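You operate a simulated robot arm through the tools that you are given. There is no shell and no other tool. Be economical: measure what you need, move in short steps, check, and stop when the job is done.

You are at the controls of a simulated robot arm. One attempt, no reset.

## Task
Pour about a third of a glass of raspberry drink into the green glass; top both up with soda.
Fine: both about three quarters full; the clear glass ends on the side table, the green one stays under the siphon; no spills. Set down upright: short clear glass, short green glass.
Where things are to end (x, y in the base frame): short clear glass within 60 mm of [120, 410].

It is judged by the outcome, as a careful person would: the job done as asked, and still so three seconds after it is handed in. It fails if anything else is knocked over, pushed out of place, dropped, spilled or broken.

## Robot
A 6-joint arm with a two-finger parallel gripper, fixed in place. Base frame: the origin is at the foot of the arm, x ahead of it, y to its left, z up. Units: mm, rad, N and s.
With the tool pointing down near the work surface it reaches from about 160 to 740 mm from the base axis. Its first joint turns from -2.897 to 2.897 rad. Payload 3.91 kg.
Tool frame: the origin (TCP) lies between the finger pads and is the grasp point; the fingertips stand 30 mm ahead of it; z points along the fingers, y is the line along which they close. Largest opening 110 mm; finger width 20, thickness 10; the body of the gripper, 48 by 112 mm, starts 55 mm behind the TCP.
Orientation is told as [roll, pitch, yaw] about the base's x, y, z axes, in that order, counted from this pose: with the fingers straight down and closing along the base's y, the tool's x points along the base's -x, its y along +y and its z along -z.

## Interface
- The arm moves only by the tool servo_tool. Its argument "increments" is text: rows parted by semicolons, each of 7 numbers parted by spaces: the opening, from 0 (shut) to 1 (fully open), then the shift along the tool's x, y, z in mm, then the turn, a rotation vector about the tool's x, y, z in rad. In form: hand tx ty tz ax ay az; .... A call has 1 to 10 rows; each row is the pose to reach, as a shift and turn from the pose commanded when the call began, along the tool's axes at that moment. Rows are played at 5 a second. More than 50 mm and 0.15 rad between two rows, or a gripper value outside its range, and nothing of the call is played. A pose out of reach is approached as far as the arm can. The call stops where the force on the tool passes 40 N (or 10 N more than at its start, if that is more) or the arm is blocked; 0.2 s more then pass. Each finger travels about 45 mm/s and halts on what it meets, pressing with about 34 N; the grip force reading is that of the motor and also rises with nothing between the fingers. The clock runs only during rows and for 0.2 s after the last one: add rows that repeat a pose to give the fingers time. It gives the time, the measured TCP pose, the force on the tool (base axes), the opening and the grip force at its end, in the units of the frame above (readings bear some noise), with the torque about the TCP (base axes, N m) and any sound that the robot's microphone picked up.
- Cameras (640 x 400 px; columns grow to the right, rows downward): "scene" is fixed at [218.5, 501.3, 1628.5]; the picture's right is [-0.73, -0.69, 0.00], its down [-0.66, 0.70, -0.27] and it looks along [0.19, -0.20, -0.96] (base axes); focal length 214 px, centre (320, 200). "wrist" rides on the gripper at [71, 22, -107] in the tool frame; the picture's right is [-0.29, 0.96, 0.00], its down [-0.76, -0.23, -0.61] and it looks along [-0.58, -0.18, 0.79] (tool axes); focal length 243 px, centre (320, 200).
- get_image(camera): a new picture of that camera. No time passes.
- move_column(by): slides the trunk up (or, below 0, down) by that many mm; the arm rides with it, the base frame stays. It gives what a move gives, with no picture.
- measure_at(camera, pixels): for up to 12 pixels [column, row] of the newest picture of that camera ("zoom" is the newest enlarged one), the place [x, y, z] in the base frame of the surface seen there, good to about 3 mm, but the place of the scene camera against the robot may be out by one fixed shift of up to 25 mm in any direction. No time passes.
- enlarge(camera, box): a new picture of the part [left, top, right, bottom] of that camera's present view, enlarged. No time passes.
- finish_job(): hands the job in; it is judged then, once.

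Keep the steps short. Do not move on a guess: measure, check each grasp and each placing, and mend mistakes. In all there are 80 turns and 46 pictures (those below and enlarged ones count). Leave the gripper open and the arm clear of the work at the hand-in unless told otherwise, and finish with a single line.

The tools are called after ">>>" as name(argument=value, ...) on one line, values as JSON. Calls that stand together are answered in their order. servo_tool: Moves the arm, as the interface text tells. Its arguments: {"type":"object","properties":{"increments":{"type":"string"}},"required":["increments"]} The other tools are called the same way: move_column (by) slides the trunk up or down; get_image (camera) takes a picture; measure_at (camera, pixels) gives the place of the surface under pixels of a picture; enlarge (camera, box) takes an enlarged picture of a part of a camera's view; finish_job () hands the job in.

At the start:

```text
time: 0.0
ee_pos: [275.2, 174.6, 1363.1]
ee_rot: [0.003, -0.002, 0.002]
contact_force: [-0.1, -0.2, -0.3]
wrist_torque: [-0.02, 0.02, -0.01]
gripper_width: 109.9
gripper_force: 0.0
trunk travel left (down, up): [-529.0, 61.0]
```

scene: 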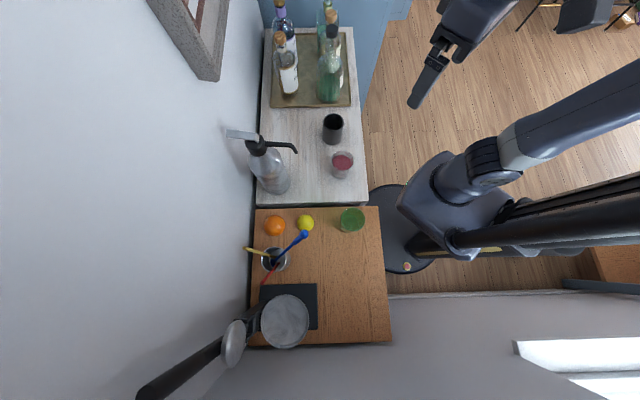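
wrist: 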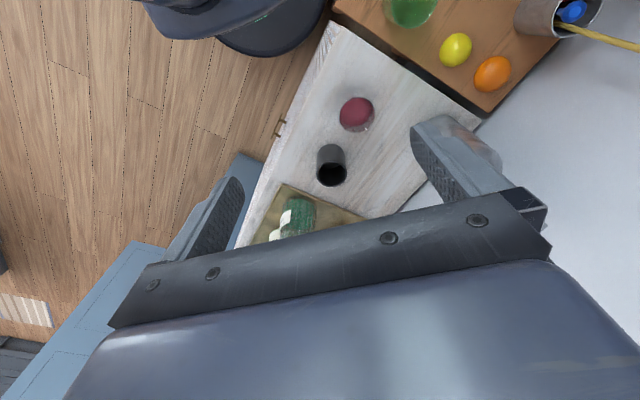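

I see a siphon near (268,165), a clear glass with red drink near (342,163), a green glass near (352,220) and a black cup near (332,128). I'll enlarge the scene and measure.

>>> enlarge(camera="scene", box=[220, 100, 400, 240])

>>> measure_at(camera="scene", pixels=[[342, 158], [342, 175], [332, 128], [352, 222], [268, 145], [296, 149], [275, 180], [320, 185], [330, 250], [242, 134], [305, 222], [274, 225]])

```text
2.86 times, centred on (310, 170) of scene
```

zoom: 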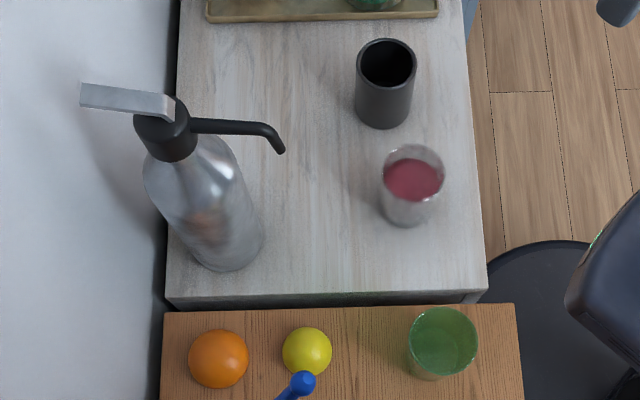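

```text
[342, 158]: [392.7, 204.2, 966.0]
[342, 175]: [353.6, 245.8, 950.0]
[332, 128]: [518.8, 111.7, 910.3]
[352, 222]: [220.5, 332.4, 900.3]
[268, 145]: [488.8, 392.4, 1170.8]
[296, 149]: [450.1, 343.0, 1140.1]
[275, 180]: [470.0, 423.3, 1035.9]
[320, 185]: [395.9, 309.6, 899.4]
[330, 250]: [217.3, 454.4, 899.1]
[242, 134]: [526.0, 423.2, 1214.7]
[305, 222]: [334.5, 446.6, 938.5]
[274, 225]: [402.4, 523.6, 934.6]
```

Next, measure the same objects with the wrist camera, to find the scene camera's shift. Red glass is at (356,112), black cup at (331,165), lemon at (456,48), orange at (492,73).

>>> measure_at(camera="wrist", pixels=[[356, 110], [340, 112], [373, 112], [357, 130], [320, 230], [455, 48], [492, 73], [400, 120], [331, 150], [280, 127], [408, 8], [420, 60]])

>>> enlarge(camera="wrist", box=[260, 0, 540, 200])

>>> measure_at(camera="scene", pixels=[[305, 220], [274, 222], [363, 204], [257, 204], [341, 152], [332, 163], [352, 163], [340, 210], [364, 220], [352, 208], [352, 228], [268, 178]])

```text
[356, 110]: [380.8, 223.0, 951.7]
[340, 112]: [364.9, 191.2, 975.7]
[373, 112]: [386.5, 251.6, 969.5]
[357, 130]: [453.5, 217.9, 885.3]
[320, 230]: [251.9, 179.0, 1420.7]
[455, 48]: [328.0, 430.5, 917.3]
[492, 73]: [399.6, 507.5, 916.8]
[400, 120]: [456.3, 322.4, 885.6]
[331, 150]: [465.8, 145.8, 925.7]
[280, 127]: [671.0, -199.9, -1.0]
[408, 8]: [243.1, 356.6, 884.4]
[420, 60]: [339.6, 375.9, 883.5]
```

```text
2.00 times, centred on (400, 100) of wrist
```

zoom: 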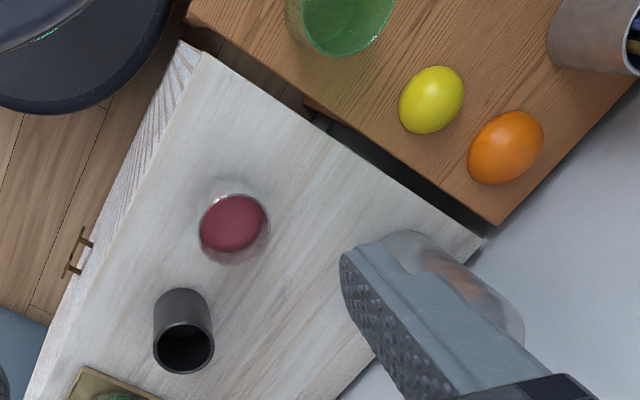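

```text
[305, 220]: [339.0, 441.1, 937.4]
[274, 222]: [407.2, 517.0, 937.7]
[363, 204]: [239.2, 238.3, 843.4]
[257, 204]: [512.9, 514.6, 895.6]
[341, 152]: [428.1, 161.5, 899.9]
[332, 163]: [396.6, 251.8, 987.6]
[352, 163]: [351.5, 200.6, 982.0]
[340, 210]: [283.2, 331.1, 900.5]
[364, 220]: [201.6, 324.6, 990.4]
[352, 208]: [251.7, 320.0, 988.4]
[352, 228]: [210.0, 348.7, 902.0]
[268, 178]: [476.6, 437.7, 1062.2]
```

Scene camera reads about 15 mm high in z (900 against 885 by the wrist). Lowering the trunk 150 mm and yawing the hand left for a good wrist view of the siphon and glasses.

>>> move_column(by=-150)

>>> servo_tool(increments="1 0 0 0 0 0 -0.15; 1 0 0 0 0 0 -0.3; 1 0 0 0 0 0 -0.45; 1 0 0 0 0 0 -0.6; 1 0 0 0 0 0 -0.75; 1 0 0 0 0 0 -0.75")

>>> get_image(camera="wrist")

```text
time: 1.8
ee_pos: [275.2, 173.8, 1214.5]
ee_rot: [0.001, -0.003, 0.0]
contact_force: [-0.1, 0.4, 0.4]
wrist_torque: [0.02, 0.01, 0.0]
gripper_width: 110.1
gripper_force: 0.1
trunk travel left (down, up): [-379.0, 211.0]
```

```text
time: 3.1
ee_pos: [275.3, 174.6, 1213.9]
ee_rot: [0.0, -0.001, 0.753]
contact_force: [0.1, -0.1, -0.6]
wrist_torque: [0.01, 0.0, -0.01]
gripper_width: 110.1
gripper_force: 0.1
trunk travel left (down, up): [-379.0, 211.0]
```

```text
41 pictures are left
```

wrist: 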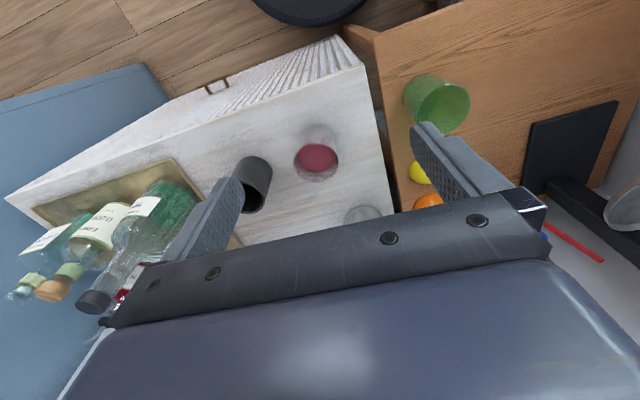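

The gripper hides what is high and ahead. Turning the hand to yaw −1.57 so the camera side faces +y; then I can tilt up to view the siphon and test the pouring orientation.

>>> servo_tool(increments="1 0 0 0 0 0 0.15; 1 0 0 0 0 0 0.3; 1 0 0 0 0 0 0.45; 1 0 0 0 0 0 0.6; 1 0 0 0 0 0 0.75; 1 0 0 0 0 0 0.9; 1 0 0 0 0 0 1.05; 1 0 0 0 0 0 1.2; 1 0 0 0 0 0 1.35; 1 0 0 0 0 0 1.5")

>>> servo_tool(increments="1 0 0 0 0 0 0.14; 1 0 0 0 0 0 0.28; 1 0 0 0 0 0 0.42; 1 0 0 0 0 0 0.56; 1 0 0 0 0 0 0.7; 1 0 0 0 0 0 0.821; 1 0 0 0 0 0 0.821")

>>> servo_tool(increments="1 0 0 0 0 0.15 0; 1 0 0 0 0 0.3 0; 1 0 0 0 0 0.45 0; 1 0 0 0 0 0.6 0; 1 0 0 0 0 0.75 0; 1 0 0 0 0 0.9 0; 1 0 0 0 0 0.9 0")

>>> get_image(camera="wrist")

```text
time: 5.3
ee_pos: [275.0, 175.3, 1213.6]
ee_rot: [0.004, 0.0, -0.751]
contact_force: [0.2, -1.0, 0.4]
wrist_torque: [0.01, 0.02, 0.0]
gripper_width: 110.0
gripper_force: 0.0
trunk travel left (down, up): [-379.0, 211.0]
```

```text
time: 7.0
ee_pos: [274.7, 174.8, 1213.7]
ee_rot: [0.002, 0.003, -1.573]
contact_force: [0.8, 0.1, -0.2]
wrist_torque: [-0.01, -0.01, 0.0]
gripper_width: 109.8
gripper_force: 0.1
trunk travel left (down, up): [-379.0, 211.0]
```

```text
time: 8.6
ee_pos: [274.6, 173.3, 1214.0]
ee_rot: [0.003, 0.904, -1.569]
contact_force: [0.0, 0.0, -0.4]
wrist_torque: [-0.01, -0.03, 0.0]
gripper_width: 109.9
gripper_force: 0.0
trunk travel left (down, up): [-379.0, 211.0]
```

```text
40 pictures are left
```

wrist: 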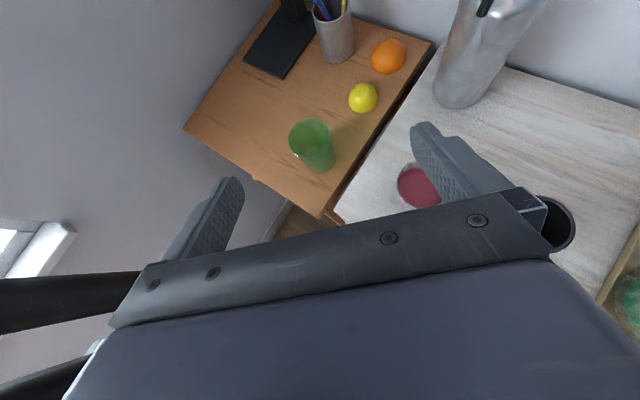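

This orientation works. Tilting further to about 1.4 and turning right toward the siphon for a view of its head, nozzle and lever.

>>> servo_tool(increments="1 0 0 0 0 0.15 0; 1 0 0 0 0 0.3 0; 1 0 0 0 0 0.45 0; 1 0 0 0 0 0.5 0; 1 0 0 0 0 0.5 0")

>>> servo_tool(increments="1 0 0 0 -0.14 0 0.024; 1 0 0 0 -0.28 0 0.048; 1 0 0 0 -0.41 0 0.071; 1 0 0 0 -0.54 0 0.093; 1 0 0 0 -0.54 0 0.093")

>>> get_image(camera="wrist")

```text
time: 9.8
ee_pos: [273.9, 174.6, 1213.2]
ee_rot: [0.01, 1.401, -1.561]
contact_force: [-0.4, -0.3, -0.6]
wrist_torque: [-0.01, 0.03, 0.0]
gripper_width: 110.0
gripper_force: 0.0
trunk travel left (down, up): [-379.0, 211.0]
```

```text
time: 10.7
ee_pos: [324.3, 169.3, 1168.3]
ee_rot: [-0.586, 1.265, -2.653]
contact_force: [-0.5, -0.6, -0.1]
wrist_torque: [0.0, 0.03, 0.0]
gripper_width: 110.1
gripper_force: 0.1
trunk travel left (down, up): [-379.0, 211.0]
stopped in row 4: the arm was blocked; the commanded pose is now the measured one
```

```text
39 pictures are left
```

wrist: 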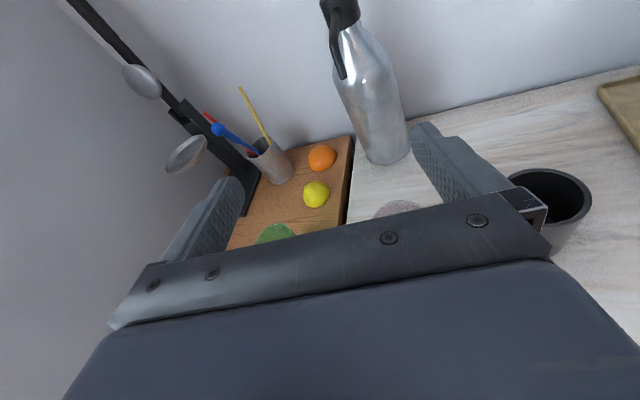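

The arm stopped at a limit there (no contact force). The view is useful though: measure the siphon's nozzle (342,76), base and head, lemon, glass.

>>> enlarge(camera="wrist", box=[260, 0, 460, 125])

>>> measure_at(camera="wrist", pixels=[[342, 77], [338, 60], [334, 40], [345, 10], [332, 5], [370, 60], [390, 160], [365, 150], [408, 145], [316, 190], [322, 155]])

```text
3.20 times, centred on (360, 62) of wrist
```

zoom: 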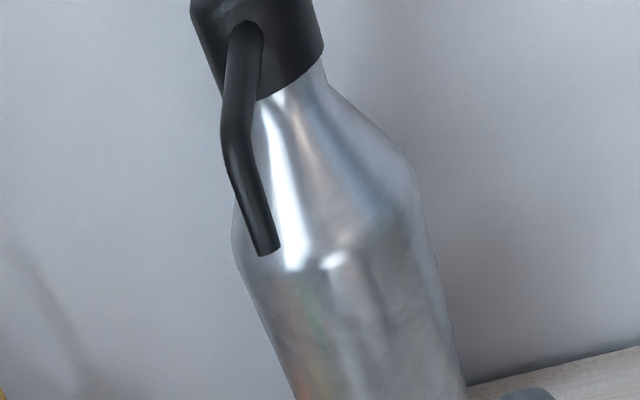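

```text
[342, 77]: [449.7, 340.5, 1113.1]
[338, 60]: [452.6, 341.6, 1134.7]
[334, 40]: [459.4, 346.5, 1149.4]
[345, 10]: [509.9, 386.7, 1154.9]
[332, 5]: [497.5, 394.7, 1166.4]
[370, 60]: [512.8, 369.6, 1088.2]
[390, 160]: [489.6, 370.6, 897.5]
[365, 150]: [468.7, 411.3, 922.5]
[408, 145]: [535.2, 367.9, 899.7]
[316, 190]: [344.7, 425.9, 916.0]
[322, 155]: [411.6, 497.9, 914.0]
```

Nozzle tip is near (450,340,1112), siphon axis near (515,409), radius about 46. I'll use side-tilted grasps, since the nozzle overhangs the glass. Turning back first.

>>> servo_tool(increments="1 10 0 0 0.13 0 -0.022; 1 20 0 0 0.26 0 -0.044; 1 30 0 0 0.39 0 -0.066; 1 40 0 0 0.5 0 -0.085; 1 40 0 0 0.5 0 -0.085")

>>> measure_at(camera="scene", pixels=[[259, 139], [252, 137], [245, 134], [236, 131], [228, 131], [226, 131], [228, 136], [220, 150], [262, 150], [232, 180]])

```text
time: 11.9
ee_pos: [334.8, 175.0, 1208.8]
ee_rot: [-0.858, 1.325, -2.415]
contact_force: [-0.4, -0.5, 0.0]
wrist_torque: [-0.01, 0.02, -0.02]
gripper_width: 110.3
gripper_force: 0.1
trunk travel left (down, up): [-379.0, 211.0]
```

```text
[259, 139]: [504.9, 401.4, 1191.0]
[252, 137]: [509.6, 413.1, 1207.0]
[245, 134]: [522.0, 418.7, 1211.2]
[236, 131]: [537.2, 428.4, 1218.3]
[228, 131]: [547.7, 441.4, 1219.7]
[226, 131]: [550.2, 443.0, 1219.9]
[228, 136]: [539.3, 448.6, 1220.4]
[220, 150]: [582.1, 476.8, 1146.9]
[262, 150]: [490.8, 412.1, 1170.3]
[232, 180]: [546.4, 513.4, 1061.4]
```

Lever end is near (550,430,1204) true. Now levelling the hand (roll off by 0.19) and setting the tilt to 1.2.

>>> servo_tool(increments="1 0 0 0 0 -0.1 -0.1; 1 0 0 0 0 -0.2 -0.19; 1 0 0 0 0 -0.2 -0.19")

```text
time: 12.7
ee_pos: [334.2, 175.1, 1208.8]
ee_rot: [-0.004, 1.21, -1.529]
contact_force: [0.7, 0.0, -0.3]
wrist_torque: [-0.01, -0.03, -0.01]
gripper_width: 110.0
gripper_force: 0.0
trunk travel left (down, up): [-379.0, 211.0]
```

Moving above the clear glass (377,222) and turning the hand to point along the siphon direction (45°).

>>> servo_tool(increments="1 8 21 22 0 0 0; 1 17 43 44 0 0 0; 1 17 43 44 0 0 0")

>>> servo_tool(increments="1 0 0 0 -0.13 0 0.049; 1 0 0 0 -0.26 0 0.098; 1 0 0 0 -0.39 0 0.147; 1 0 0 0 -0.52 0 0.196; 1 0 0 0 -0.65 0 0.245; 1 0 0 0 -0.777 0 0.293; 1 0 0 0 -0.777 0 0.293")

>>> get_image(camera="wrist")

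```text
time: 13.5
ee_pos: [374.5, 226.0, 1209.2]
ee_rot: [-0.008, 1.212, -1.534]
contact_force: [0.9, -0.3, 0.5]
wrist_torque: [0.0, -0.01, 0.02]
gripper_width: 109.8
gripper_force: 0.0
trunk travel left (down, up): [-379.0, 211.0]
```

```text
time: 15.1
ee_pos: [375.8, 223.8, 1208.4]
ee_rot: [-0.003, 1.209, -2.362]
contact_force: [0.4, 0.5, 0.1]
wrist_torque: [0.02, -0.01, -0.04]
gripper_width: 109.7
gripper_force: 0.0
trunk travel left (down, up): [-379.0, 211.0]
```

```text
37 pictures are left
```

wrist: 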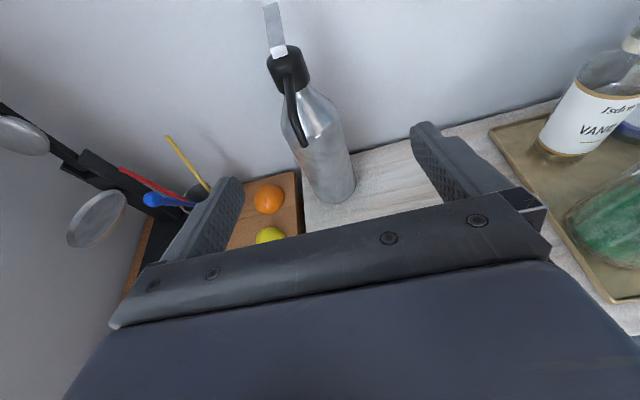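

Good view of the whole siphon. Measuring lever (275,10–50), nozzle tip (306,145), body and base.

>>> measure_at(camera="wrist", pixels=[[270, 8], [275, 25], [279, 42], [279, 50], [287, 60], [291, 90], [300, 130], [306, 144], [335, 195], [312, 190], [352, 180], [270, 236]])

>>> enlarge(camera="wrist", box=[240, 0, 400, 100])

```text
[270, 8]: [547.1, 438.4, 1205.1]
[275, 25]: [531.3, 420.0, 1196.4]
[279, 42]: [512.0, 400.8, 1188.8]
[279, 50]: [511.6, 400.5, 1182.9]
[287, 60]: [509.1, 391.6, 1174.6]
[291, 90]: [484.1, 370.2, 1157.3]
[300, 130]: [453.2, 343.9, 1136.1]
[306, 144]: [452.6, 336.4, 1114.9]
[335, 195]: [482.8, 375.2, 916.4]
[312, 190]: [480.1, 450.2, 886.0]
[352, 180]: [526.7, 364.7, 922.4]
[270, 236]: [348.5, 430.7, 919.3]
```

```text
4.00 times, centred on (320, 50) of wrist
```

zoom: 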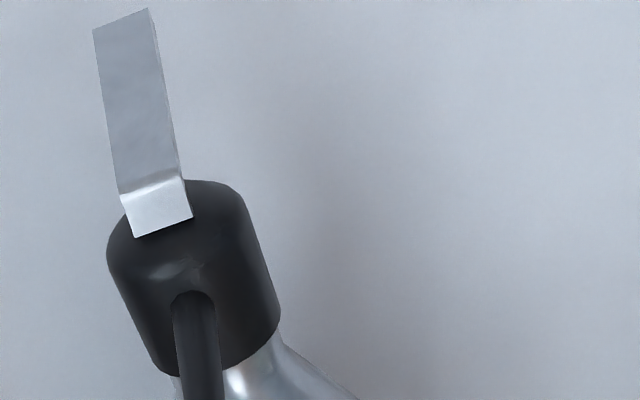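

Lever top runs from (512,401,1189) to (548,440,1206). Now lowering the trunk so the hand comes just above the clear glass, then a check picture.

>>> move_column(by=-190)

>>> get_image(camera="wrist")

>>> get_image(camera="scene")

```text
time: 17.2
ee_pos: [384.6, 228.6, 1005.0]
ee_rot: [-0.031, 1.178, -2.389]
contact_force: [0.4, 0.4, -0.7]
wrist_torque: [0.01, -0.03, -0.01]
gripper_width: 110.1
gripper_force: 0.1
trunk travel left (down, up): [-189.0, 401.0]
```

```text
35 pictures are left
```

wrist: 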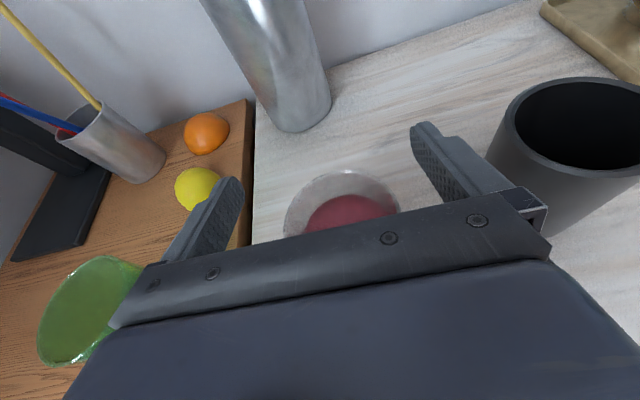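

```text
34 pictures are left
```

scene: 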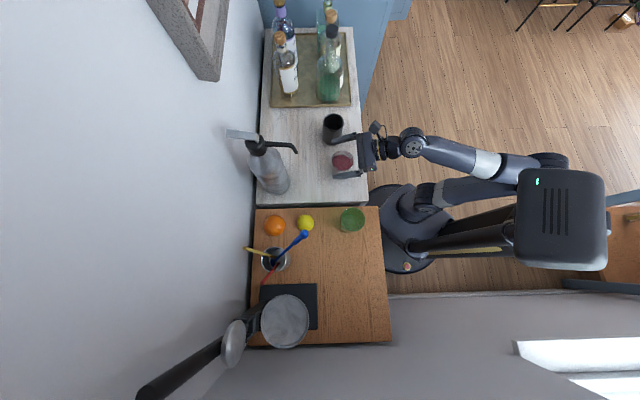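

The pose moved by about 10 mm from expected. A null move to settle and re-read, plus measuring the rim points (345,172), (286,222), (398,203) and green rim.

>>> servo_tool(increments="1 0 0 0 0 0 0; 1 0 0 0 0 0 0")

>>> measure_at(camera="wrist", pixels=[[345, 172], [287, 220], [398, 203], [345, 210], [320, 215], [105, 258], [40, 340], [142, 272], [70, 362], [90, 300], [300, 232], [260, 200]])

>>> enlarge(camera="wrist", box=[260, 140, 420, 240])

```text
time: 17.8
ee_pos: [384.9, 227.1, 1006.3]
ee_rot: [-0.032, 1.178, -2.388]
contact_force: [0.6, 0.0, -0.7]
wrist_torque: [0.0, -0.03, 0.01]
gripper_width: 110.1
gripper_force: 0.1
trunk travel left (down, up): [-189.0, 401.0]
```

```text
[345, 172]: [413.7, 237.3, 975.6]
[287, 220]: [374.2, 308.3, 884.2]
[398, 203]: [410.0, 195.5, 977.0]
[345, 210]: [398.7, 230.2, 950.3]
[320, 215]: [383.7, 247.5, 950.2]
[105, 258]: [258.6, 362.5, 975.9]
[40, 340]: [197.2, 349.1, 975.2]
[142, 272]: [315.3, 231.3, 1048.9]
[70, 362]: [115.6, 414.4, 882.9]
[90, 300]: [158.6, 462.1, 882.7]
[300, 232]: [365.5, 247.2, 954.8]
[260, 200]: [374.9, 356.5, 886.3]
```

```text
4.00 times, centred on (340, 190) of wrist
```

zoom: 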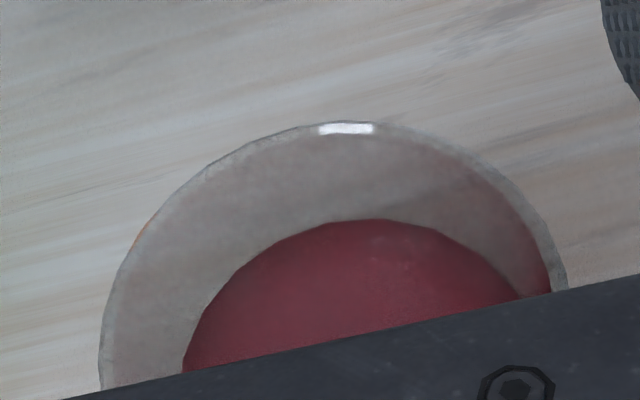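

Clear glass rim is at z≈976, centre about (380,221), drink surface z≈950 (roughly 70% full). Descending around the glass with fingers open to TCP z≈930.

>>> servo_tool(increments="1 -15 0 -4 0 0 0; 1 -30 0 2 0 0 0; 1 -45 0 9 0 0 0; 1 -60 0 15 0 0 0; 1 -73 0 21 0 0 0; 1 -73 0 21 0 0 0")

>>> get_image(camera="wrist")

```text
time: 19.2
ee_pos: [375.2, 224.1, 933.7]
ee_rot: [-0.027, 1.183, -2.382]
contact_force: [0.1, -0.9, -0.2]
wrist_torque: [-0.04, 0.0, 0.01]
gripper_width: 109.9
gripper_force: 0.1
trunk travel left (down, up): [-189.0, 401.0]
```

```text
32 pictures are left
```

wrist: 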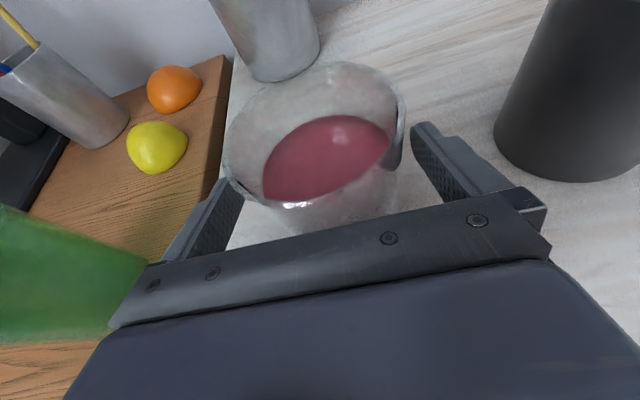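

The glass stands between the fingers. Measuring rim to check centring before closing.

>>> measure_at(camera="wrist", pixels=[[226, 160], [402, 112], [340, 64], [300, 204], [325, 150], [270, 180], [386, 150], [245, 185], [420, 128]])

```text
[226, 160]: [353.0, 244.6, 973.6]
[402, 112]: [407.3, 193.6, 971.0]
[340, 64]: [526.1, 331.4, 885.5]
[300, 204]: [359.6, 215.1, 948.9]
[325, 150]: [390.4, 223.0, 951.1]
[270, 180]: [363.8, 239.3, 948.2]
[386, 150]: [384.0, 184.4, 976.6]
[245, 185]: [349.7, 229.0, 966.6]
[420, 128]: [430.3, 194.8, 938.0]
```

Glass centre is (380,219), 7 mm to tool +y. Shifting 7 mm and closing gently.

>>> servo_tool(increments="1 0 6 0 0 0 0; 1 0 6 0 0 0 0; 0.8 0 6 0 0 0 0; 0.7 0 6 0 0 0 0; 0.6 0 6 0 0 0 0; 0.55 0 6 0 0 0 0; 0.5 0 6 0 0 0 0; 0.5 0 6 0 0 0 0")

```text
time: 21.0
ee_pos: [378.6, 220.9, 933.8]
ee_rot: [-0.03, 1.186, -2.382]
contact_force: [-2.3, 3.4, 5.8]
wrist_torque: [-0.04, 0.4, -0.13]
gripper_width: 70.6
gripper_force: 33.8
trunk travel left (down, up): [-189.0, 401.0]
```

Gripped at 70.6 mm. Lifting 30 mm first to check the hold.

>>> servo_tool(increments="0.5 7 0 -3 0 0 0; 0.5 14 0 -5.6 0 0 0; 0.5 28 0 -11 0 0 0; 0.5 28 0 -11 0 0 0")

>>> get_image(camera="wrist")

```text
time: 22.0
ee_pos: [384.1, 218.6, 956.4]
ee_rot: [-0.046, 1.168, -2.399]
contact_force: [-0.4, 0.7, -4.8]
wrist_torque: [-0.01, 0.0, 0.0]
gripper_width: 70.5
gripper_force: 34.4
trunk travel left (down, up): [-189.0, 401.0]
```

```text
31 pictures are left
```

wrist: 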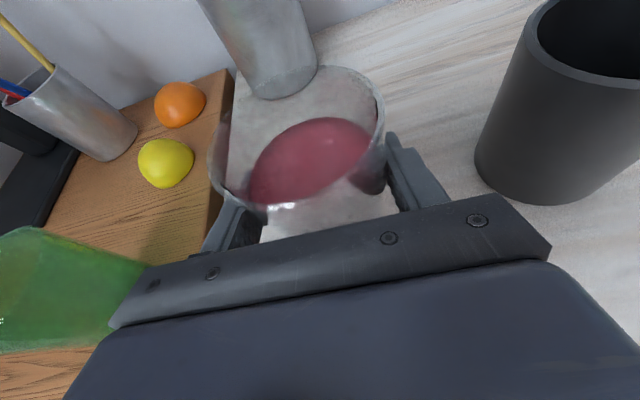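

Held firmly (4.8 N weight). Raising the trunk 110 mm for the carry.

>>> move_column(by=110)

>>> servo_tool(increments="0.5 0 0 0 0 0 0; 0.5 0 0 0 0 0 0")

```text
time: 23.4
ee_pos: [376.5, 215.7, 1082.9]
ee_rot: [-0.004, 1.208, -2.36]
contact_force: [-0.6, 0.2, -4.7]
wrist_torque: [-0.04, 0.02, 0.02]
gripper_width: 70.4
gripper_force: 34.5
trunk travel left (down, up): [-299.0, 291.0]
```

```text
time: 24.0
ee_pos: [375.6, 216.1, 1081.5]
ee_rot: [-0.005, 1.209, -2.363]
contact_force: [-0.5, -1.1, -4.2]
wrist_torque: [-0.03, 0.01, 0.01]
gripper_width: 70.5
gripper_force: 34.5
trunk travel left (down, up): [-299.0, 291.0]
```

The hand pose recovered when the trunk rose; I'll keep the trunk here. Turning to yaw −1.57 (hand pointing +y) while keeping the glass upright.

>>> servo_tool(increments="0.5 0 0 0 0.06 0 -0.023; 0.5 0 0 0 0.15 0 -0.057; 0.5 0 0 0 0.25 0 -0.095; 0.5 0 0 0 0.35 0 -0.133; 0.5 0 0 0 0.45 0 -0.17; 0.5 0 0 0 0.55 0 -0.208; 0.5 0 0 0 0.65 0 -0.246; 0.5 0 0 0 0.71 0 -0.269; 0.5 0 0 0 0.739 0 -0.28; 0.5 0 0 0 0.739 0 -0.28")

>>> get_image(camera="wrist")

```text
time: 26.2
ee_pos: [375.7, 215.3, 1083.1]
ee_rot: [-0.002, 1.209, -1.57]
contact_force: [0.2, 0.5, -4.9]
wrist_torque: [-0.03, -0.01, 0.02]
gripper_width: 70.5
gripper_force: 34.3
trunk travel left (down, up): [-299.0, 291.0]
```

```text
30 pictures are left
```

wrist: 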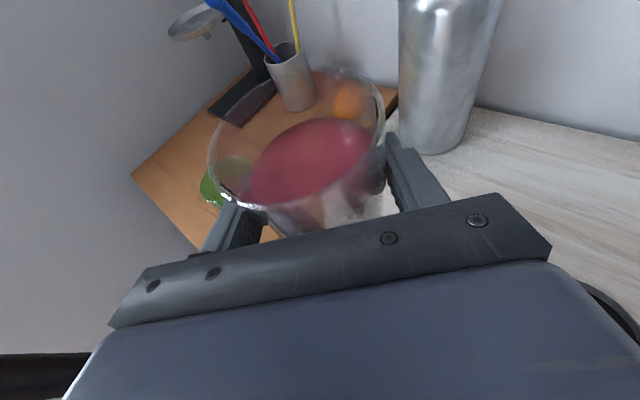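

Green glass centre works out at about (230,338), rim z≈976. The clear glass's rim is 42 mm above the TCP, so tilting toward −x puts the lip ~55 mm to −x. Carrying to (295,338,1083).

>>> servo_tool(increments="0.5 3 -5 7 0 0 0; 0.5 9 -17 24 0 0 0; 0.5 16 -30 42 0 0 0; 0.5 23 -43 61 0 0 0; 0.5 30 -56 79 0 0 0; 0.5 37 -69 98 0 0 0; 0.5 42 -78 111 0 0 0; 0.5 43.5 -81 115 0 0 0; 0.5 43.5 -81 115 0 0 0")

>>> get_image(camera="wrist")

```text
time: 28.2
ee_pos: [292.7, 337.2, 1083.7]
ee_rot: [-0.002, 1.21, -1.57]
contact_force: [0.3, 0.2, -4.2]
wrist_torque: [0.0, -0.04, -0.05]
gripper_width: 70.4
gripper_force: 33.6
trunk travel left (down, up): [-299.0, 291.0]
```

```text
29 pictures are left
```

wrist: 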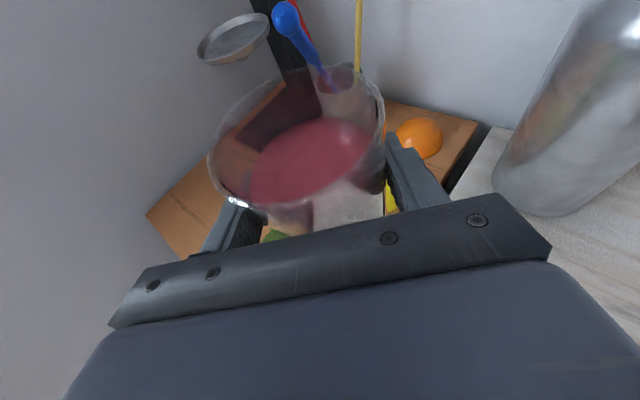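

Glass is level and nothing spilled. Lowering 48 mm and checking in the scene view.

>>> servo_tool(increments="0.5 -12 0 4 0 0 0; 0.5 -30 0 11 0 0 0; 0.5 -45 0 17 0 0 0; 0.5 -45 0 17 0 0 0")

>>> enlarge(camera="scene", box=[270, 150, 430, 250])

```text
time: 29.2
ee_pos: [294.9, 340.0, 1035.5]
ee_rot: [-0.002, 1.209, -1.57]
contact_force: [1.1, -0.5, -5.1]
wrist_torque: [0.0, 0.01, 0.04]
gripper_width: 70.2
gripper_force: 33.6
trunk travel left (down, up): [-299.0, 291.0]
```

```text
4.00 times, centred on (350, 200) of scene
```

zoom: 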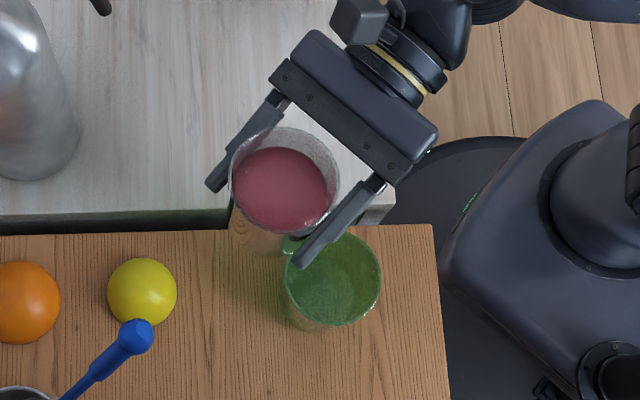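

Position looks right: the green rim is to the −x side of the held glass. Tilting toward the green glass to 0.6 rad (just before the pour begins).

>>> servo_tool(increments="0.5 0 0 0 -0.018 0 -0.047; 0.5 0 0 0 -0.053 0 -0.14; 0.5 0 0 0 -0.088 0 -0.234; 0.5 0 0 0 -0.124 0 -0.327; 0.5 0 0 0 -0.159 0 -0.42; 0.5 0 0 0 -0.195 0 -0.514; 0.5 0 0 0 -0.212 0 -0.561; 0.5 0 0 0 -0.212 0 -0.561; 0.5 0 0 0 -0.212 0 -0.561")

>>> enlarge(camera="scene", box=[270, 150, 430, 250])

```text
time: 31.2
ee_pos: [293.4, 337.6, 1035.5]
ee_rot: [1.093, 0.883, -0.585]
contact_force: [-0.2, 0.4, -4.4]
wrist_torque: [-0.03, 0.02, 0.02]
gripper_width: 70.5
gripper_force: 34.0
trunk travel left (down, up): [-299.0, 291.0]
```

```text
4.00 times, centred on (350, 200) of scene
```

zoom: 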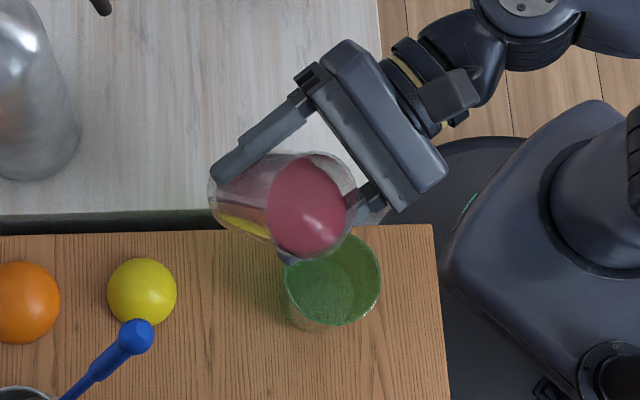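

No pouring yet, lip is over the green glass. Tilting to 0.78 rad with a hold, then look.

>>> servo_tool(increments="0.5 0 0 0 -0.021 0 -0.056; 0.5 0 0 0 -0.042 0 -0.112; 0.5 0 0 0 -0.064 0 -0.168; 0.5 0 0 0 -0.064 0 -0.168; 0.5 0 0 0 -0.064 0 -0.168; 0.5 0 0 0 -0.064 0 -0.168")

>>> enlarge(camera="scene", box=[310, 175, 390, 240])

```text
time: 32.6
ee_pos: [294.9, 338.9, 1035.0]
ee_rot: [1.226, 0.729, -0.492]
contact_force: [0.7, -0.1, -4.1]
wrist_torque: [0.02, 0.04, 0.03]
gripper_width: 70.2
gripper_force: 33.4
trunk travel left (down, up): [-299.0, 291.0]
```

```text
6.15 times, centred on (350, 208) of scene
```

zoom: 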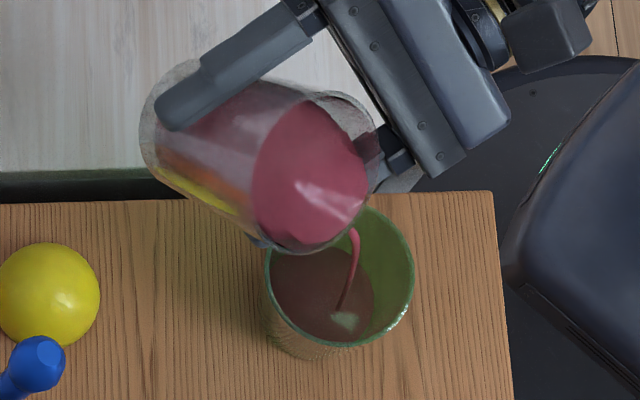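

Stream falls inside the green glass. Measuring the level there.

>>> measure_at(camera="zoom", pixels=[[300, 290], [320, 310], [290, 275], [390, 240], [405, 300], [310, 170], [340, 190]])

>>> servo_tool(increments="0.5 0 0 0 0 0 0; 0.5 0 0 0 0 0 0; 0.5 0 0 0 0 0 0")

>>> enlarge(camera="scene", box=[310, 175, 390, 240])

```text
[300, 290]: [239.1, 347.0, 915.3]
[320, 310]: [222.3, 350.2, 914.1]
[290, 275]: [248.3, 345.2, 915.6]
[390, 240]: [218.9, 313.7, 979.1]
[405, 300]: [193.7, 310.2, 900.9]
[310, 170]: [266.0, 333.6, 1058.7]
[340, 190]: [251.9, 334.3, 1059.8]
```

```text
time: 33.4
ee_pos: [294.9, 337.9, 1035.7]
ee_rot: [1.227, 0.73, -0.49]
contact_force: [-0.3, 0.0, -4.6]
wrist_torque: [-0.02, 0.04, 0.02]
gripper_width: 70.4
gripper_force: 34.5
trunk travel left (down, up): [-299.0, 291.0]
```

```text
6.15 times, centred on (350, 208) of scene
```

zoom: 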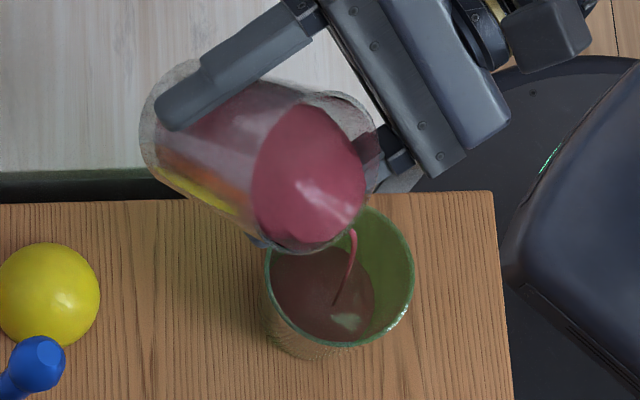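

Level in the green glass ≈15 mm above the table; target ≈35 mm. Tilting to 0.92.

>>> servo_tool(increments="0.5 0 0 0 -0.017 0 -0.045; 0.5 0 0 0 -0.034 0 -0.09; 0.5 0 0 0 -0.05 0 -0.131; 0.5 0 0 0 -0.05 0 -0.131; 0.5 0 0 0 -0.05 0 -0.131; 0.5 0 0 0 -0.05 0 -0.131; 0.5 0 0 0 -0.05 0 -0.131; 0.5 0 0 0 -0.05 0 -0.131")

>>> enlarge(camera="scene", box=[310, 175, 390, 240])

>>> measure_at(camera="zoom", pixels=[[300, 290], [320, 310], [290, 275], [310, 170], [340, 190]])

```text
time: 35.2
ee_pos: [294.9, 338.8, 1034.0]
ee_rot: [1.309, 0.604, -0.439]
contact_force: [-0.1, -0.2, -4.3]
wrist_torque: [-0.01, 0.07, -0.01]
gripper_width: 70.6
gripper_force: 34.2
trunk travel left (down, up): [-299.0, 291.0]
```

```text
6.15 times, centred on (350, 208) of scene
```

zoom: 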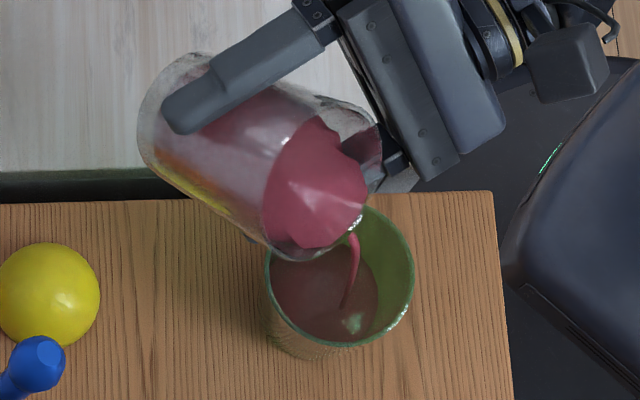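

```text
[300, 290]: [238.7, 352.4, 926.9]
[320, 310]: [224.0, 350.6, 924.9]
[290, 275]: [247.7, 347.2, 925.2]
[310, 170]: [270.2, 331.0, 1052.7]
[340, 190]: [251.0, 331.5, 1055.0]
```

Level 25 mm; about 9 mm more. Small extra tilt to 0.99 and hold.

>>> servo_tool(increments="0.5 0 0 0 -0.012 0 -0.033; 0.5 0 0 0 -0.025 0 -0.066; 0.5 0 0 0 -0.025 0 -0.066; 0.5 0 0 0 -0.025 0 -0.066; 0.5 0 0 0 -0.025 0 -0.066; 0.5 0 0 0 -0.025 0 -0.066")

>>> enlarge(camera="scene", box=[310, 175, 390, 240])

>>> measure_at(camera="zoom", pixels=[[300, 290], [320, 310], [290, 275], [310, 285]])

```text
time: 36.6
ee_pos: [294.3, 337.3, 1034.0]
ee_rot: [1.344, 0.539, -0.42]
contact_force: [0.3, -0.3, -4.1]
wrist_torque: [-0.05, 0.04, 0.0]
gripper_width: 70.3
gripper_force: 34.2
trunk travel left (down, up): [-299.0, 291.0]
```

```text
6.15 times, centred on (350, 208) of scene
```

zoom: 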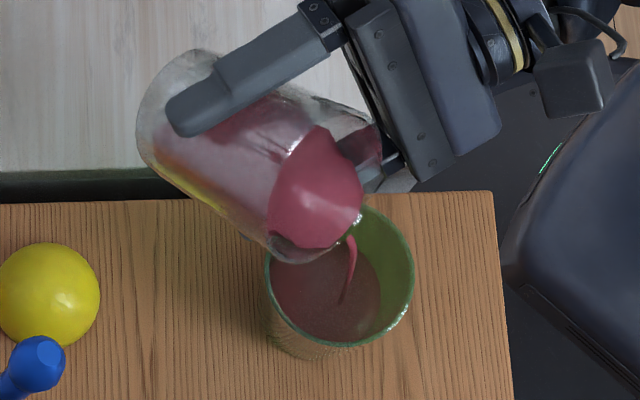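

```text
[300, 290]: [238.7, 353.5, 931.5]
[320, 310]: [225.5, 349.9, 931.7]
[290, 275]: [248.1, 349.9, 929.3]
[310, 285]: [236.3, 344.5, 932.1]
```

Level ≈31 mm. Holding 0.6 s more, then tilting back up.

>>> servo_tool(increments="0.5 0 0 0 0 0 0; 0.5 0 0 0 0 0 0; 0.5 0 0 0.0 0.035 0 0.093; 0.5 0 0 0 0.085 0 0.224; 0.5 0 0 0 0.135 0 0.355; 0.5 0 0 0 0.18 0 0.477; 0.5 0 0 0 0.23 0 0.608; 0.5 0 0 0 0.28 0 0.74; 0.5 0 0 0 0.32 0 0.846; 0.5 0 0 0 0.35 0 0.926")

>>> enlarge(camera="scene", box=[310, 175, 390, 240])

>>> measure_at(camera="zoom", pixels=[[300, 290], [320, 310], [340, 290], [350, 270], [190, 140], [210, 160], [230, 240], [550, 300]])

```text
time: 38.8
ee_pos: [293.8, 338.1, 1033.5]
ee_rot: [-0.006, 1.21, -1.573]
contact_force: [-0.7, 0.3, -3.8]
wrist_torque: [0.01, 0.03, -0.04]
gripper_width: 70.3
gripper_force: 33.7
trunk travel left (down, up): [-299.0, 291.0]
```

```text
6.15 times, centred on (350, 208) of scene
```

zoom: 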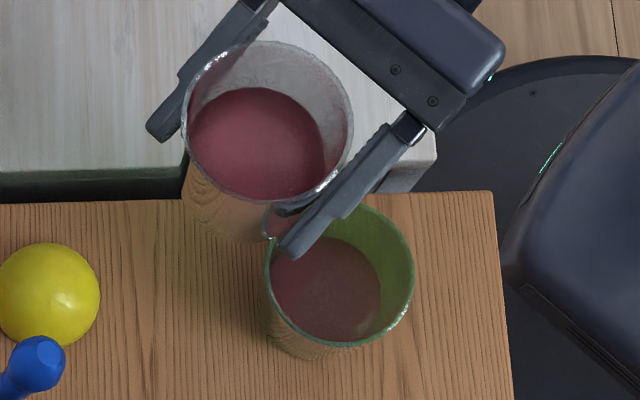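

```text
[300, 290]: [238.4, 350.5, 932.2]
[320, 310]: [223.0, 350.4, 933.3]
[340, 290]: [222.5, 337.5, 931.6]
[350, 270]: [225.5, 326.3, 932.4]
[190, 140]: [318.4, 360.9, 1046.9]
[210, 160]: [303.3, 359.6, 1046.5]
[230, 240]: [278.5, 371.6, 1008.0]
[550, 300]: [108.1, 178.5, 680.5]
```

Green level ≈32 mm, clear level ≈47 mm from its bottom. Check how much was really poured: measure rims and levels more precisely.

>>> measure_at(camera="zoom", pixels=[[260, 42], [352, 112], [300, 50], [184, 120], [240, 197], [220, 120], [260, 140], [300, 130], [270, 180], [412, 270], [400, 235], [350, 345]])

>>> get_image(camera="wrist")

```text
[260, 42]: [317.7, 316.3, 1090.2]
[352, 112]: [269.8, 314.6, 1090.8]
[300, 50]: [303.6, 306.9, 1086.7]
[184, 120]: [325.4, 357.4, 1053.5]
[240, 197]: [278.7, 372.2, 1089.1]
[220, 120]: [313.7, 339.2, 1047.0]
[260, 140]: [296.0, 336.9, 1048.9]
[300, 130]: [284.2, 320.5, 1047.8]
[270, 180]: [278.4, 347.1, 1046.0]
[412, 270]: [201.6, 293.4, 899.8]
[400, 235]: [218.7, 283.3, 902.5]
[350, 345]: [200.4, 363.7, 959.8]
```

```text
21 pictures are left
```

wrist: 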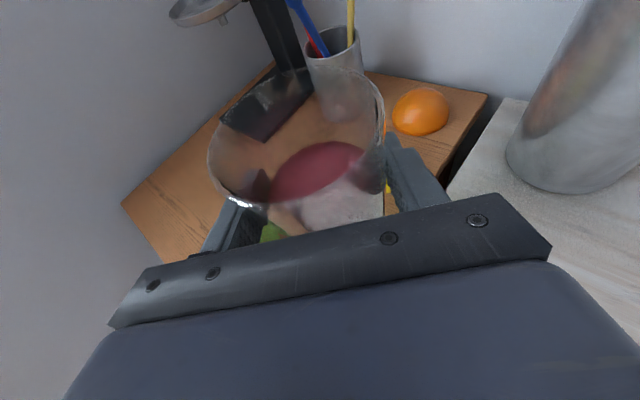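

Only ≈17 mm left the clear glass (a third would be ≈26 mm). Pouring a little more: tilt to 1.06, hold, return.

>>> servo_tool(increments="0.5 0 0 0 -0.05 0 -0.131; 0.5 0 0 0 -0.1 0 -0.262; 0.5 0 0 0 -0.15 0 -0.393; 0.5 0 0 0 -0.2 0 -0.524; 0.5 0 0 0 -0.25 0 -0.655; 0.5 0 0 0 -0.3 0 -0.786; 0.5 0 0 0 -0.34 0 -0.9; 0.5 0 0 0 -0.375 0 -0.991; 0.5 0 0 0 -0.375 0 -0.991; 0.5 0 0 0 -0.375 0 -0.991")

>>> servo_tool(increments="0.5 0 0 0 0 0 0; 0.5 0 0 0 0.05 0 0.131; 0.5 0 0 0 0.1 0 0.262; 0.5 0 0 0 0.15 0 0.393; 0.5 0 0 0 0.2 0 0.524; 0.5 0 0 0 0.25 0 0.655; 0.5 0 0 0 0.3 0 0.786; 0.5 0 0 0 0.34 0 0.9; 0.5 0 0 0 0.375 0 0.991; 0.5 0 0 0 0.375 0 0.991")

>>> enlarge(camera="scene", box=[310, 175, 390, 240])

>>> measure_at(camera="zoom", pixels=[[300, 290], [320, 310], [340, 290], [350, 270], [260, 42], [352, 112], [240, 197], [240, 140], [260, 150], [280, 140], [260, 175]])

```text
time: 41.0
ee_pos: [294.3, 338.7, 1034.5]
ee_rot: [1.376, 0.476, -0.406]
contact_force: [0.2, 0.2, -3.3]
wrist_torque: [-0.02, 0.06, 0.03]
gripper_width: 70.4
gripper_force: 34.1
trunk travel left (down, up): [-299.0, 291.0]
```

```text
time: 43.2
ee_pos: [294.1, 339.6, 1036.0]
ee_rot: [-0.007, 1.211, -1.575]
contact_force: [0.4, -0.4, -3.9]
wrist_torque: [-0.03, -0.03, 0.02]
gripper_width: 70.3
gripper_force: 33.8
trunk travel left (down, up): [-299.0, 291.0]
```

```text
6.15 times, centred on (350, 208) of scene
```

zoom: 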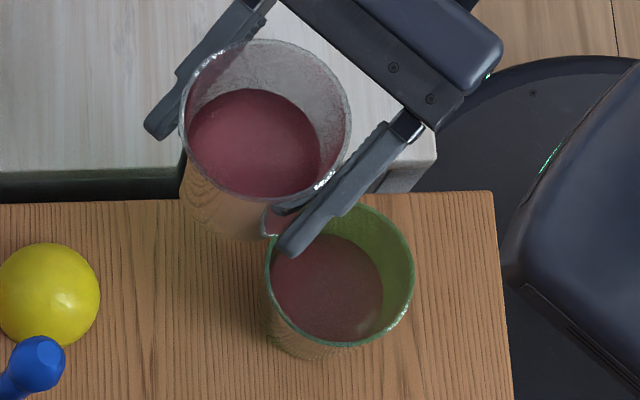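

```text
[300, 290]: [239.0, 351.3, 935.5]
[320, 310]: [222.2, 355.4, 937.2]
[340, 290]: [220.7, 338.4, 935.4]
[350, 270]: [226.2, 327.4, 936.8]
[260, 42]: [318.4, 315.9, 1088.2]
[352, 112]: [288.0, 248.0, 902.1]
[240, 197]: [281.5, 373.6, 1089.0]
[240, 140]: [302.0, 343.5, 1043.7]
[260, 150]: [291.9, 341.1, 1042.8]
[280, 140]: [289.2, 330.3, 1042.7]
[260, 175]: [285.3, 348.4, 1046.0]
```

Green ≈36 mm, roughly a third of a glass; nothing spilled. Carrying the clear glass back to (380,270) and then turning to the siphon direction.

>>> servo_tool(increments="0.5 -2 6 -5 0 0 0; 0.5 -7 24 -18 0 0 0; 0.5 -12 42 -32 0 0 0; 0.5 -17 60 -46 0 0 0; 0.5 -22 76 -58 0 0 0; 0.5 -24.8 86 -65.5 0 0 0; 0.5 -24.8 86 -65.5 0 0 0")

>>> servo_tool(increments="0.5 0 0 0 -0.06 0 0.023; 0.5 0 0 0 -0.15 0 0.057; 0.5 0 0 0 -0.25 0 0.095; 0.5 0 0 0 -0.35 0 0.133; 0.5 0 0 0 -0.45 0 0.17; 0.5 0 0 0 -0.55 0 0.208; 0.5 0 0 0 -0.65 0 0.246; 0.5 0 0 0 -0.71 0 0.269; 0.5 0 0 0 -0.735 0 0.278; 0.5 0 0 0 -0.735 0 0.278")

```text
time: 44.8
ee_pos: [379.3, 265.9, 1036.7]
ee_rot: [-0.003, 1.211, -1.569]
contact_force: [-0.3, 0.2, -3.4]
wrist_torque: [-0.02, -0.02, -0.01]
gripper_width: 70.4
gripper_force: 34.1
trunk travel left (down, up): [-299.0, 291.0]
```

```text
time: 47.0
ee_pos: [380.4, 269.6, 1033.5]
ee_rot: [-0.006, 1.211, -2.359]
contact_force: [0.2, 0.0, -3.8]
wrist_torque: [-0.01, 0.02, 0.04]
gripper_width: 70.5
gripper_force: 34.3
trunk travel left (down, up): [-299.0, 291.0]
```

Moving forward along the hand's direction to under the nozzle, glass centre (447,335), lowering to z≈994.

>>> servo_tool(increments="0.5 -4 0 12 0 0 0; 0.5 -6 0 28 0 0 0; 0.5 -6 0 46 0 0 0; 0.5 -5 0 64 0 0 0; 0.5 -5 0 82 0 0 0; 0.5 -4 0 95 0 0 0; 0.5 -4 0 101.5 0 0 0; 0.5 -4 0 101.5 0 0 0")

>>> get_image(camera="wrist")

```text
time: 48.8
ee_pos: [448.0, 333.3, 996.1]
ee_rot: [-0.003, 1.21, -2.359]
contact_force: [0.2, 0.0, -3.8]
wrist_torque: [0.01, 0.02, 0.01]
gripper_width: 70.1
gripper_force: 33.9
trunk travel left (down, up): [-299.0, 291.0]
```

```text
19 pictures are left
```

wrist: 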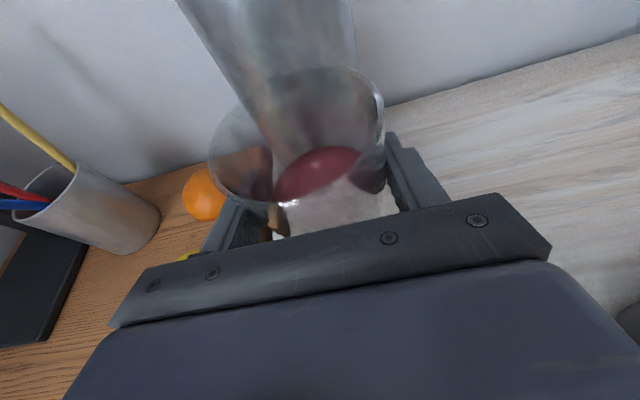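

Well placed. Lowering 56 mm, then slowly to contact.

>>> servo_tool(increments="0.5 -14 0 5.3 0 -0.01 0; 0.5 -30 0 11.3 0 -0.02 0; 0.5 -45 0 17 0 -0.02 0; 0.5 -52 0 19.7 0 -0.02 0; 0.5 -54 0 20.4 0 -0.02 0; 0.5 -56 0 21.2 0 -0.02 0; 0.5 -57 0 21.6 0 -0.02 0; 0.5 -57 0 21.6 0 -0.02 0")

```text
time: 50.6
ee_pos: [446.1, 336.1, 935.5]
ee_rot: [-0.004, 1.189, -2.358]
contact_force: [-0.4, 1.1, -3.2]
wrist_torque: [0.0, -0.01, 0.01]
gripper_width: 70.5
gripper_force: 34.6
trunk travel left (down, up): [-299.0, 291.0]
```

Nearly down; 1 mm steps until the force changes.

>>> servo_tool(increments="0.5 -1 0 0.4 0 0 0; 0.5 -2 0 0.7 0 0 0; 0.5 -2.6 0 1 0 0 0; 0.5 -2.6 0 1 0 0 0")

```text
time: 51.6
ee_pos: [445.7, 335.4, 933.1]
ee_rot: [-0.006, 1.194, -2.357]
contact_force: [1.1, 3.5, 13.1]
wrist_torque: [-0.03, 0.35, -0.01]
gripper_width: 70.3
gripper_force: 34.4
trunk travel left (down, up): [-299.0, 291.0]
```

Contact made. Easing off slightly, opening, and backing away horizontally.

>>> servo_tool(increments="0.5 0.9 0 -0.3 0 0 0; 0.6 0.9 0 -0.3 0 0 0; 0.75 0.9 0 -0.3 0 0 0; 1 0.9 0 -0.3 0 0 0; 1 0.9 0 -0.3 0 0 0; 1 0.9 0 -0.3 0 0 0; 1 0.9 0 -0.3 0 0 0")

>>> servo_tool(increments="1 -5 0 -12 0 0 0; 1 -12 0 -30 0 0 0; 1 -20 0 -50 0 0 0; 1 -28 0 -70 0 0 0; 1 -36 0 -90 0 0 0; 1 -36 0 -90 0 0 0")

>>> get_image(camera="wrist")

```text
time: 53.2
ee_pos: [447.5, 335.7, 932.2]
ee_rot: [-0.007, 1.191, -2.357]
contact_force: [-0.8, 0.1, -0.2]
wrist_torque: [0.02, 0.03, 0.02]
gripper_width: 110.0
gripper_force: 0.0
trunk travel left (down, up): [-299.0, 291.0]
```

```text
time: 54.6
ee_pos: [379.4, 266.6, 933.5]
ee_rot: [-0.004, 1.19, -2.357]
contact_force: [0.8, -0.2, 0.0]
wrist_torque: [0.01, 0.01, -0.01]
gripper_width: 110.3
gripper_force: 0.1
trunk travel left (down, up): [-299.0, 291.0]
```

```text
18 pictures are left
```

wrist: 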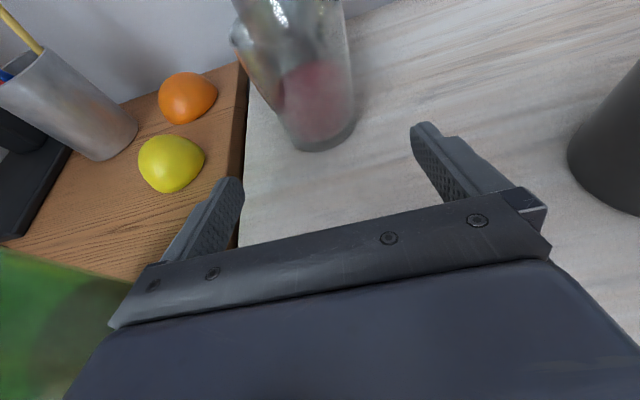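

Clear glass stands under the nozzle. Raising the trunk 280 mm and closing the fingers for the lever press.

>>> move_column(by=280)

>>> servo_tool(increments="0.7 12 0 -5 0 -0.1 0; 0.4 24 0 -10 0 -0.2 0; 0.1 36 0 -14 0 -0.3 0; 0 50 0 -19 0 -0.39 0; 0 50 0 -19 0 -0.39 0; 0 50 0 -19 0 -0.39 0; 0 50 0 -19 0 -0.39 0; 0 50 0 -19 0 -0.39 0")

```text
time: 57.5
ee_pos: [379.5, 266.7, 1214.2]
ee_rot: [-0.005, 1.189, -2.359]
contact_force: [0.5, 0.4, 0.8]
wrist_torque: [0.0, -0.02, 0.01]
gripper_width: 110.1
gripper_force: 0.2
trunk travel left (down, up): [-579.0, 11.0]
```

```text
time: 59.2
ee_pos: [382.8, 265.7, 1267.7]
ee_rot: [-0.001, 0.799, -2.356]
contact_force: [0.0, 0.0, 0.1]
wrist_torque: [0.03, 0.0, -0.04]
gripper_width: 0.0
gripper_force: 33.9
out of reach, approached as far as the arm can: row 1, 2, 3
trunk travel left (down, up): [-579.0, 11.0]
```

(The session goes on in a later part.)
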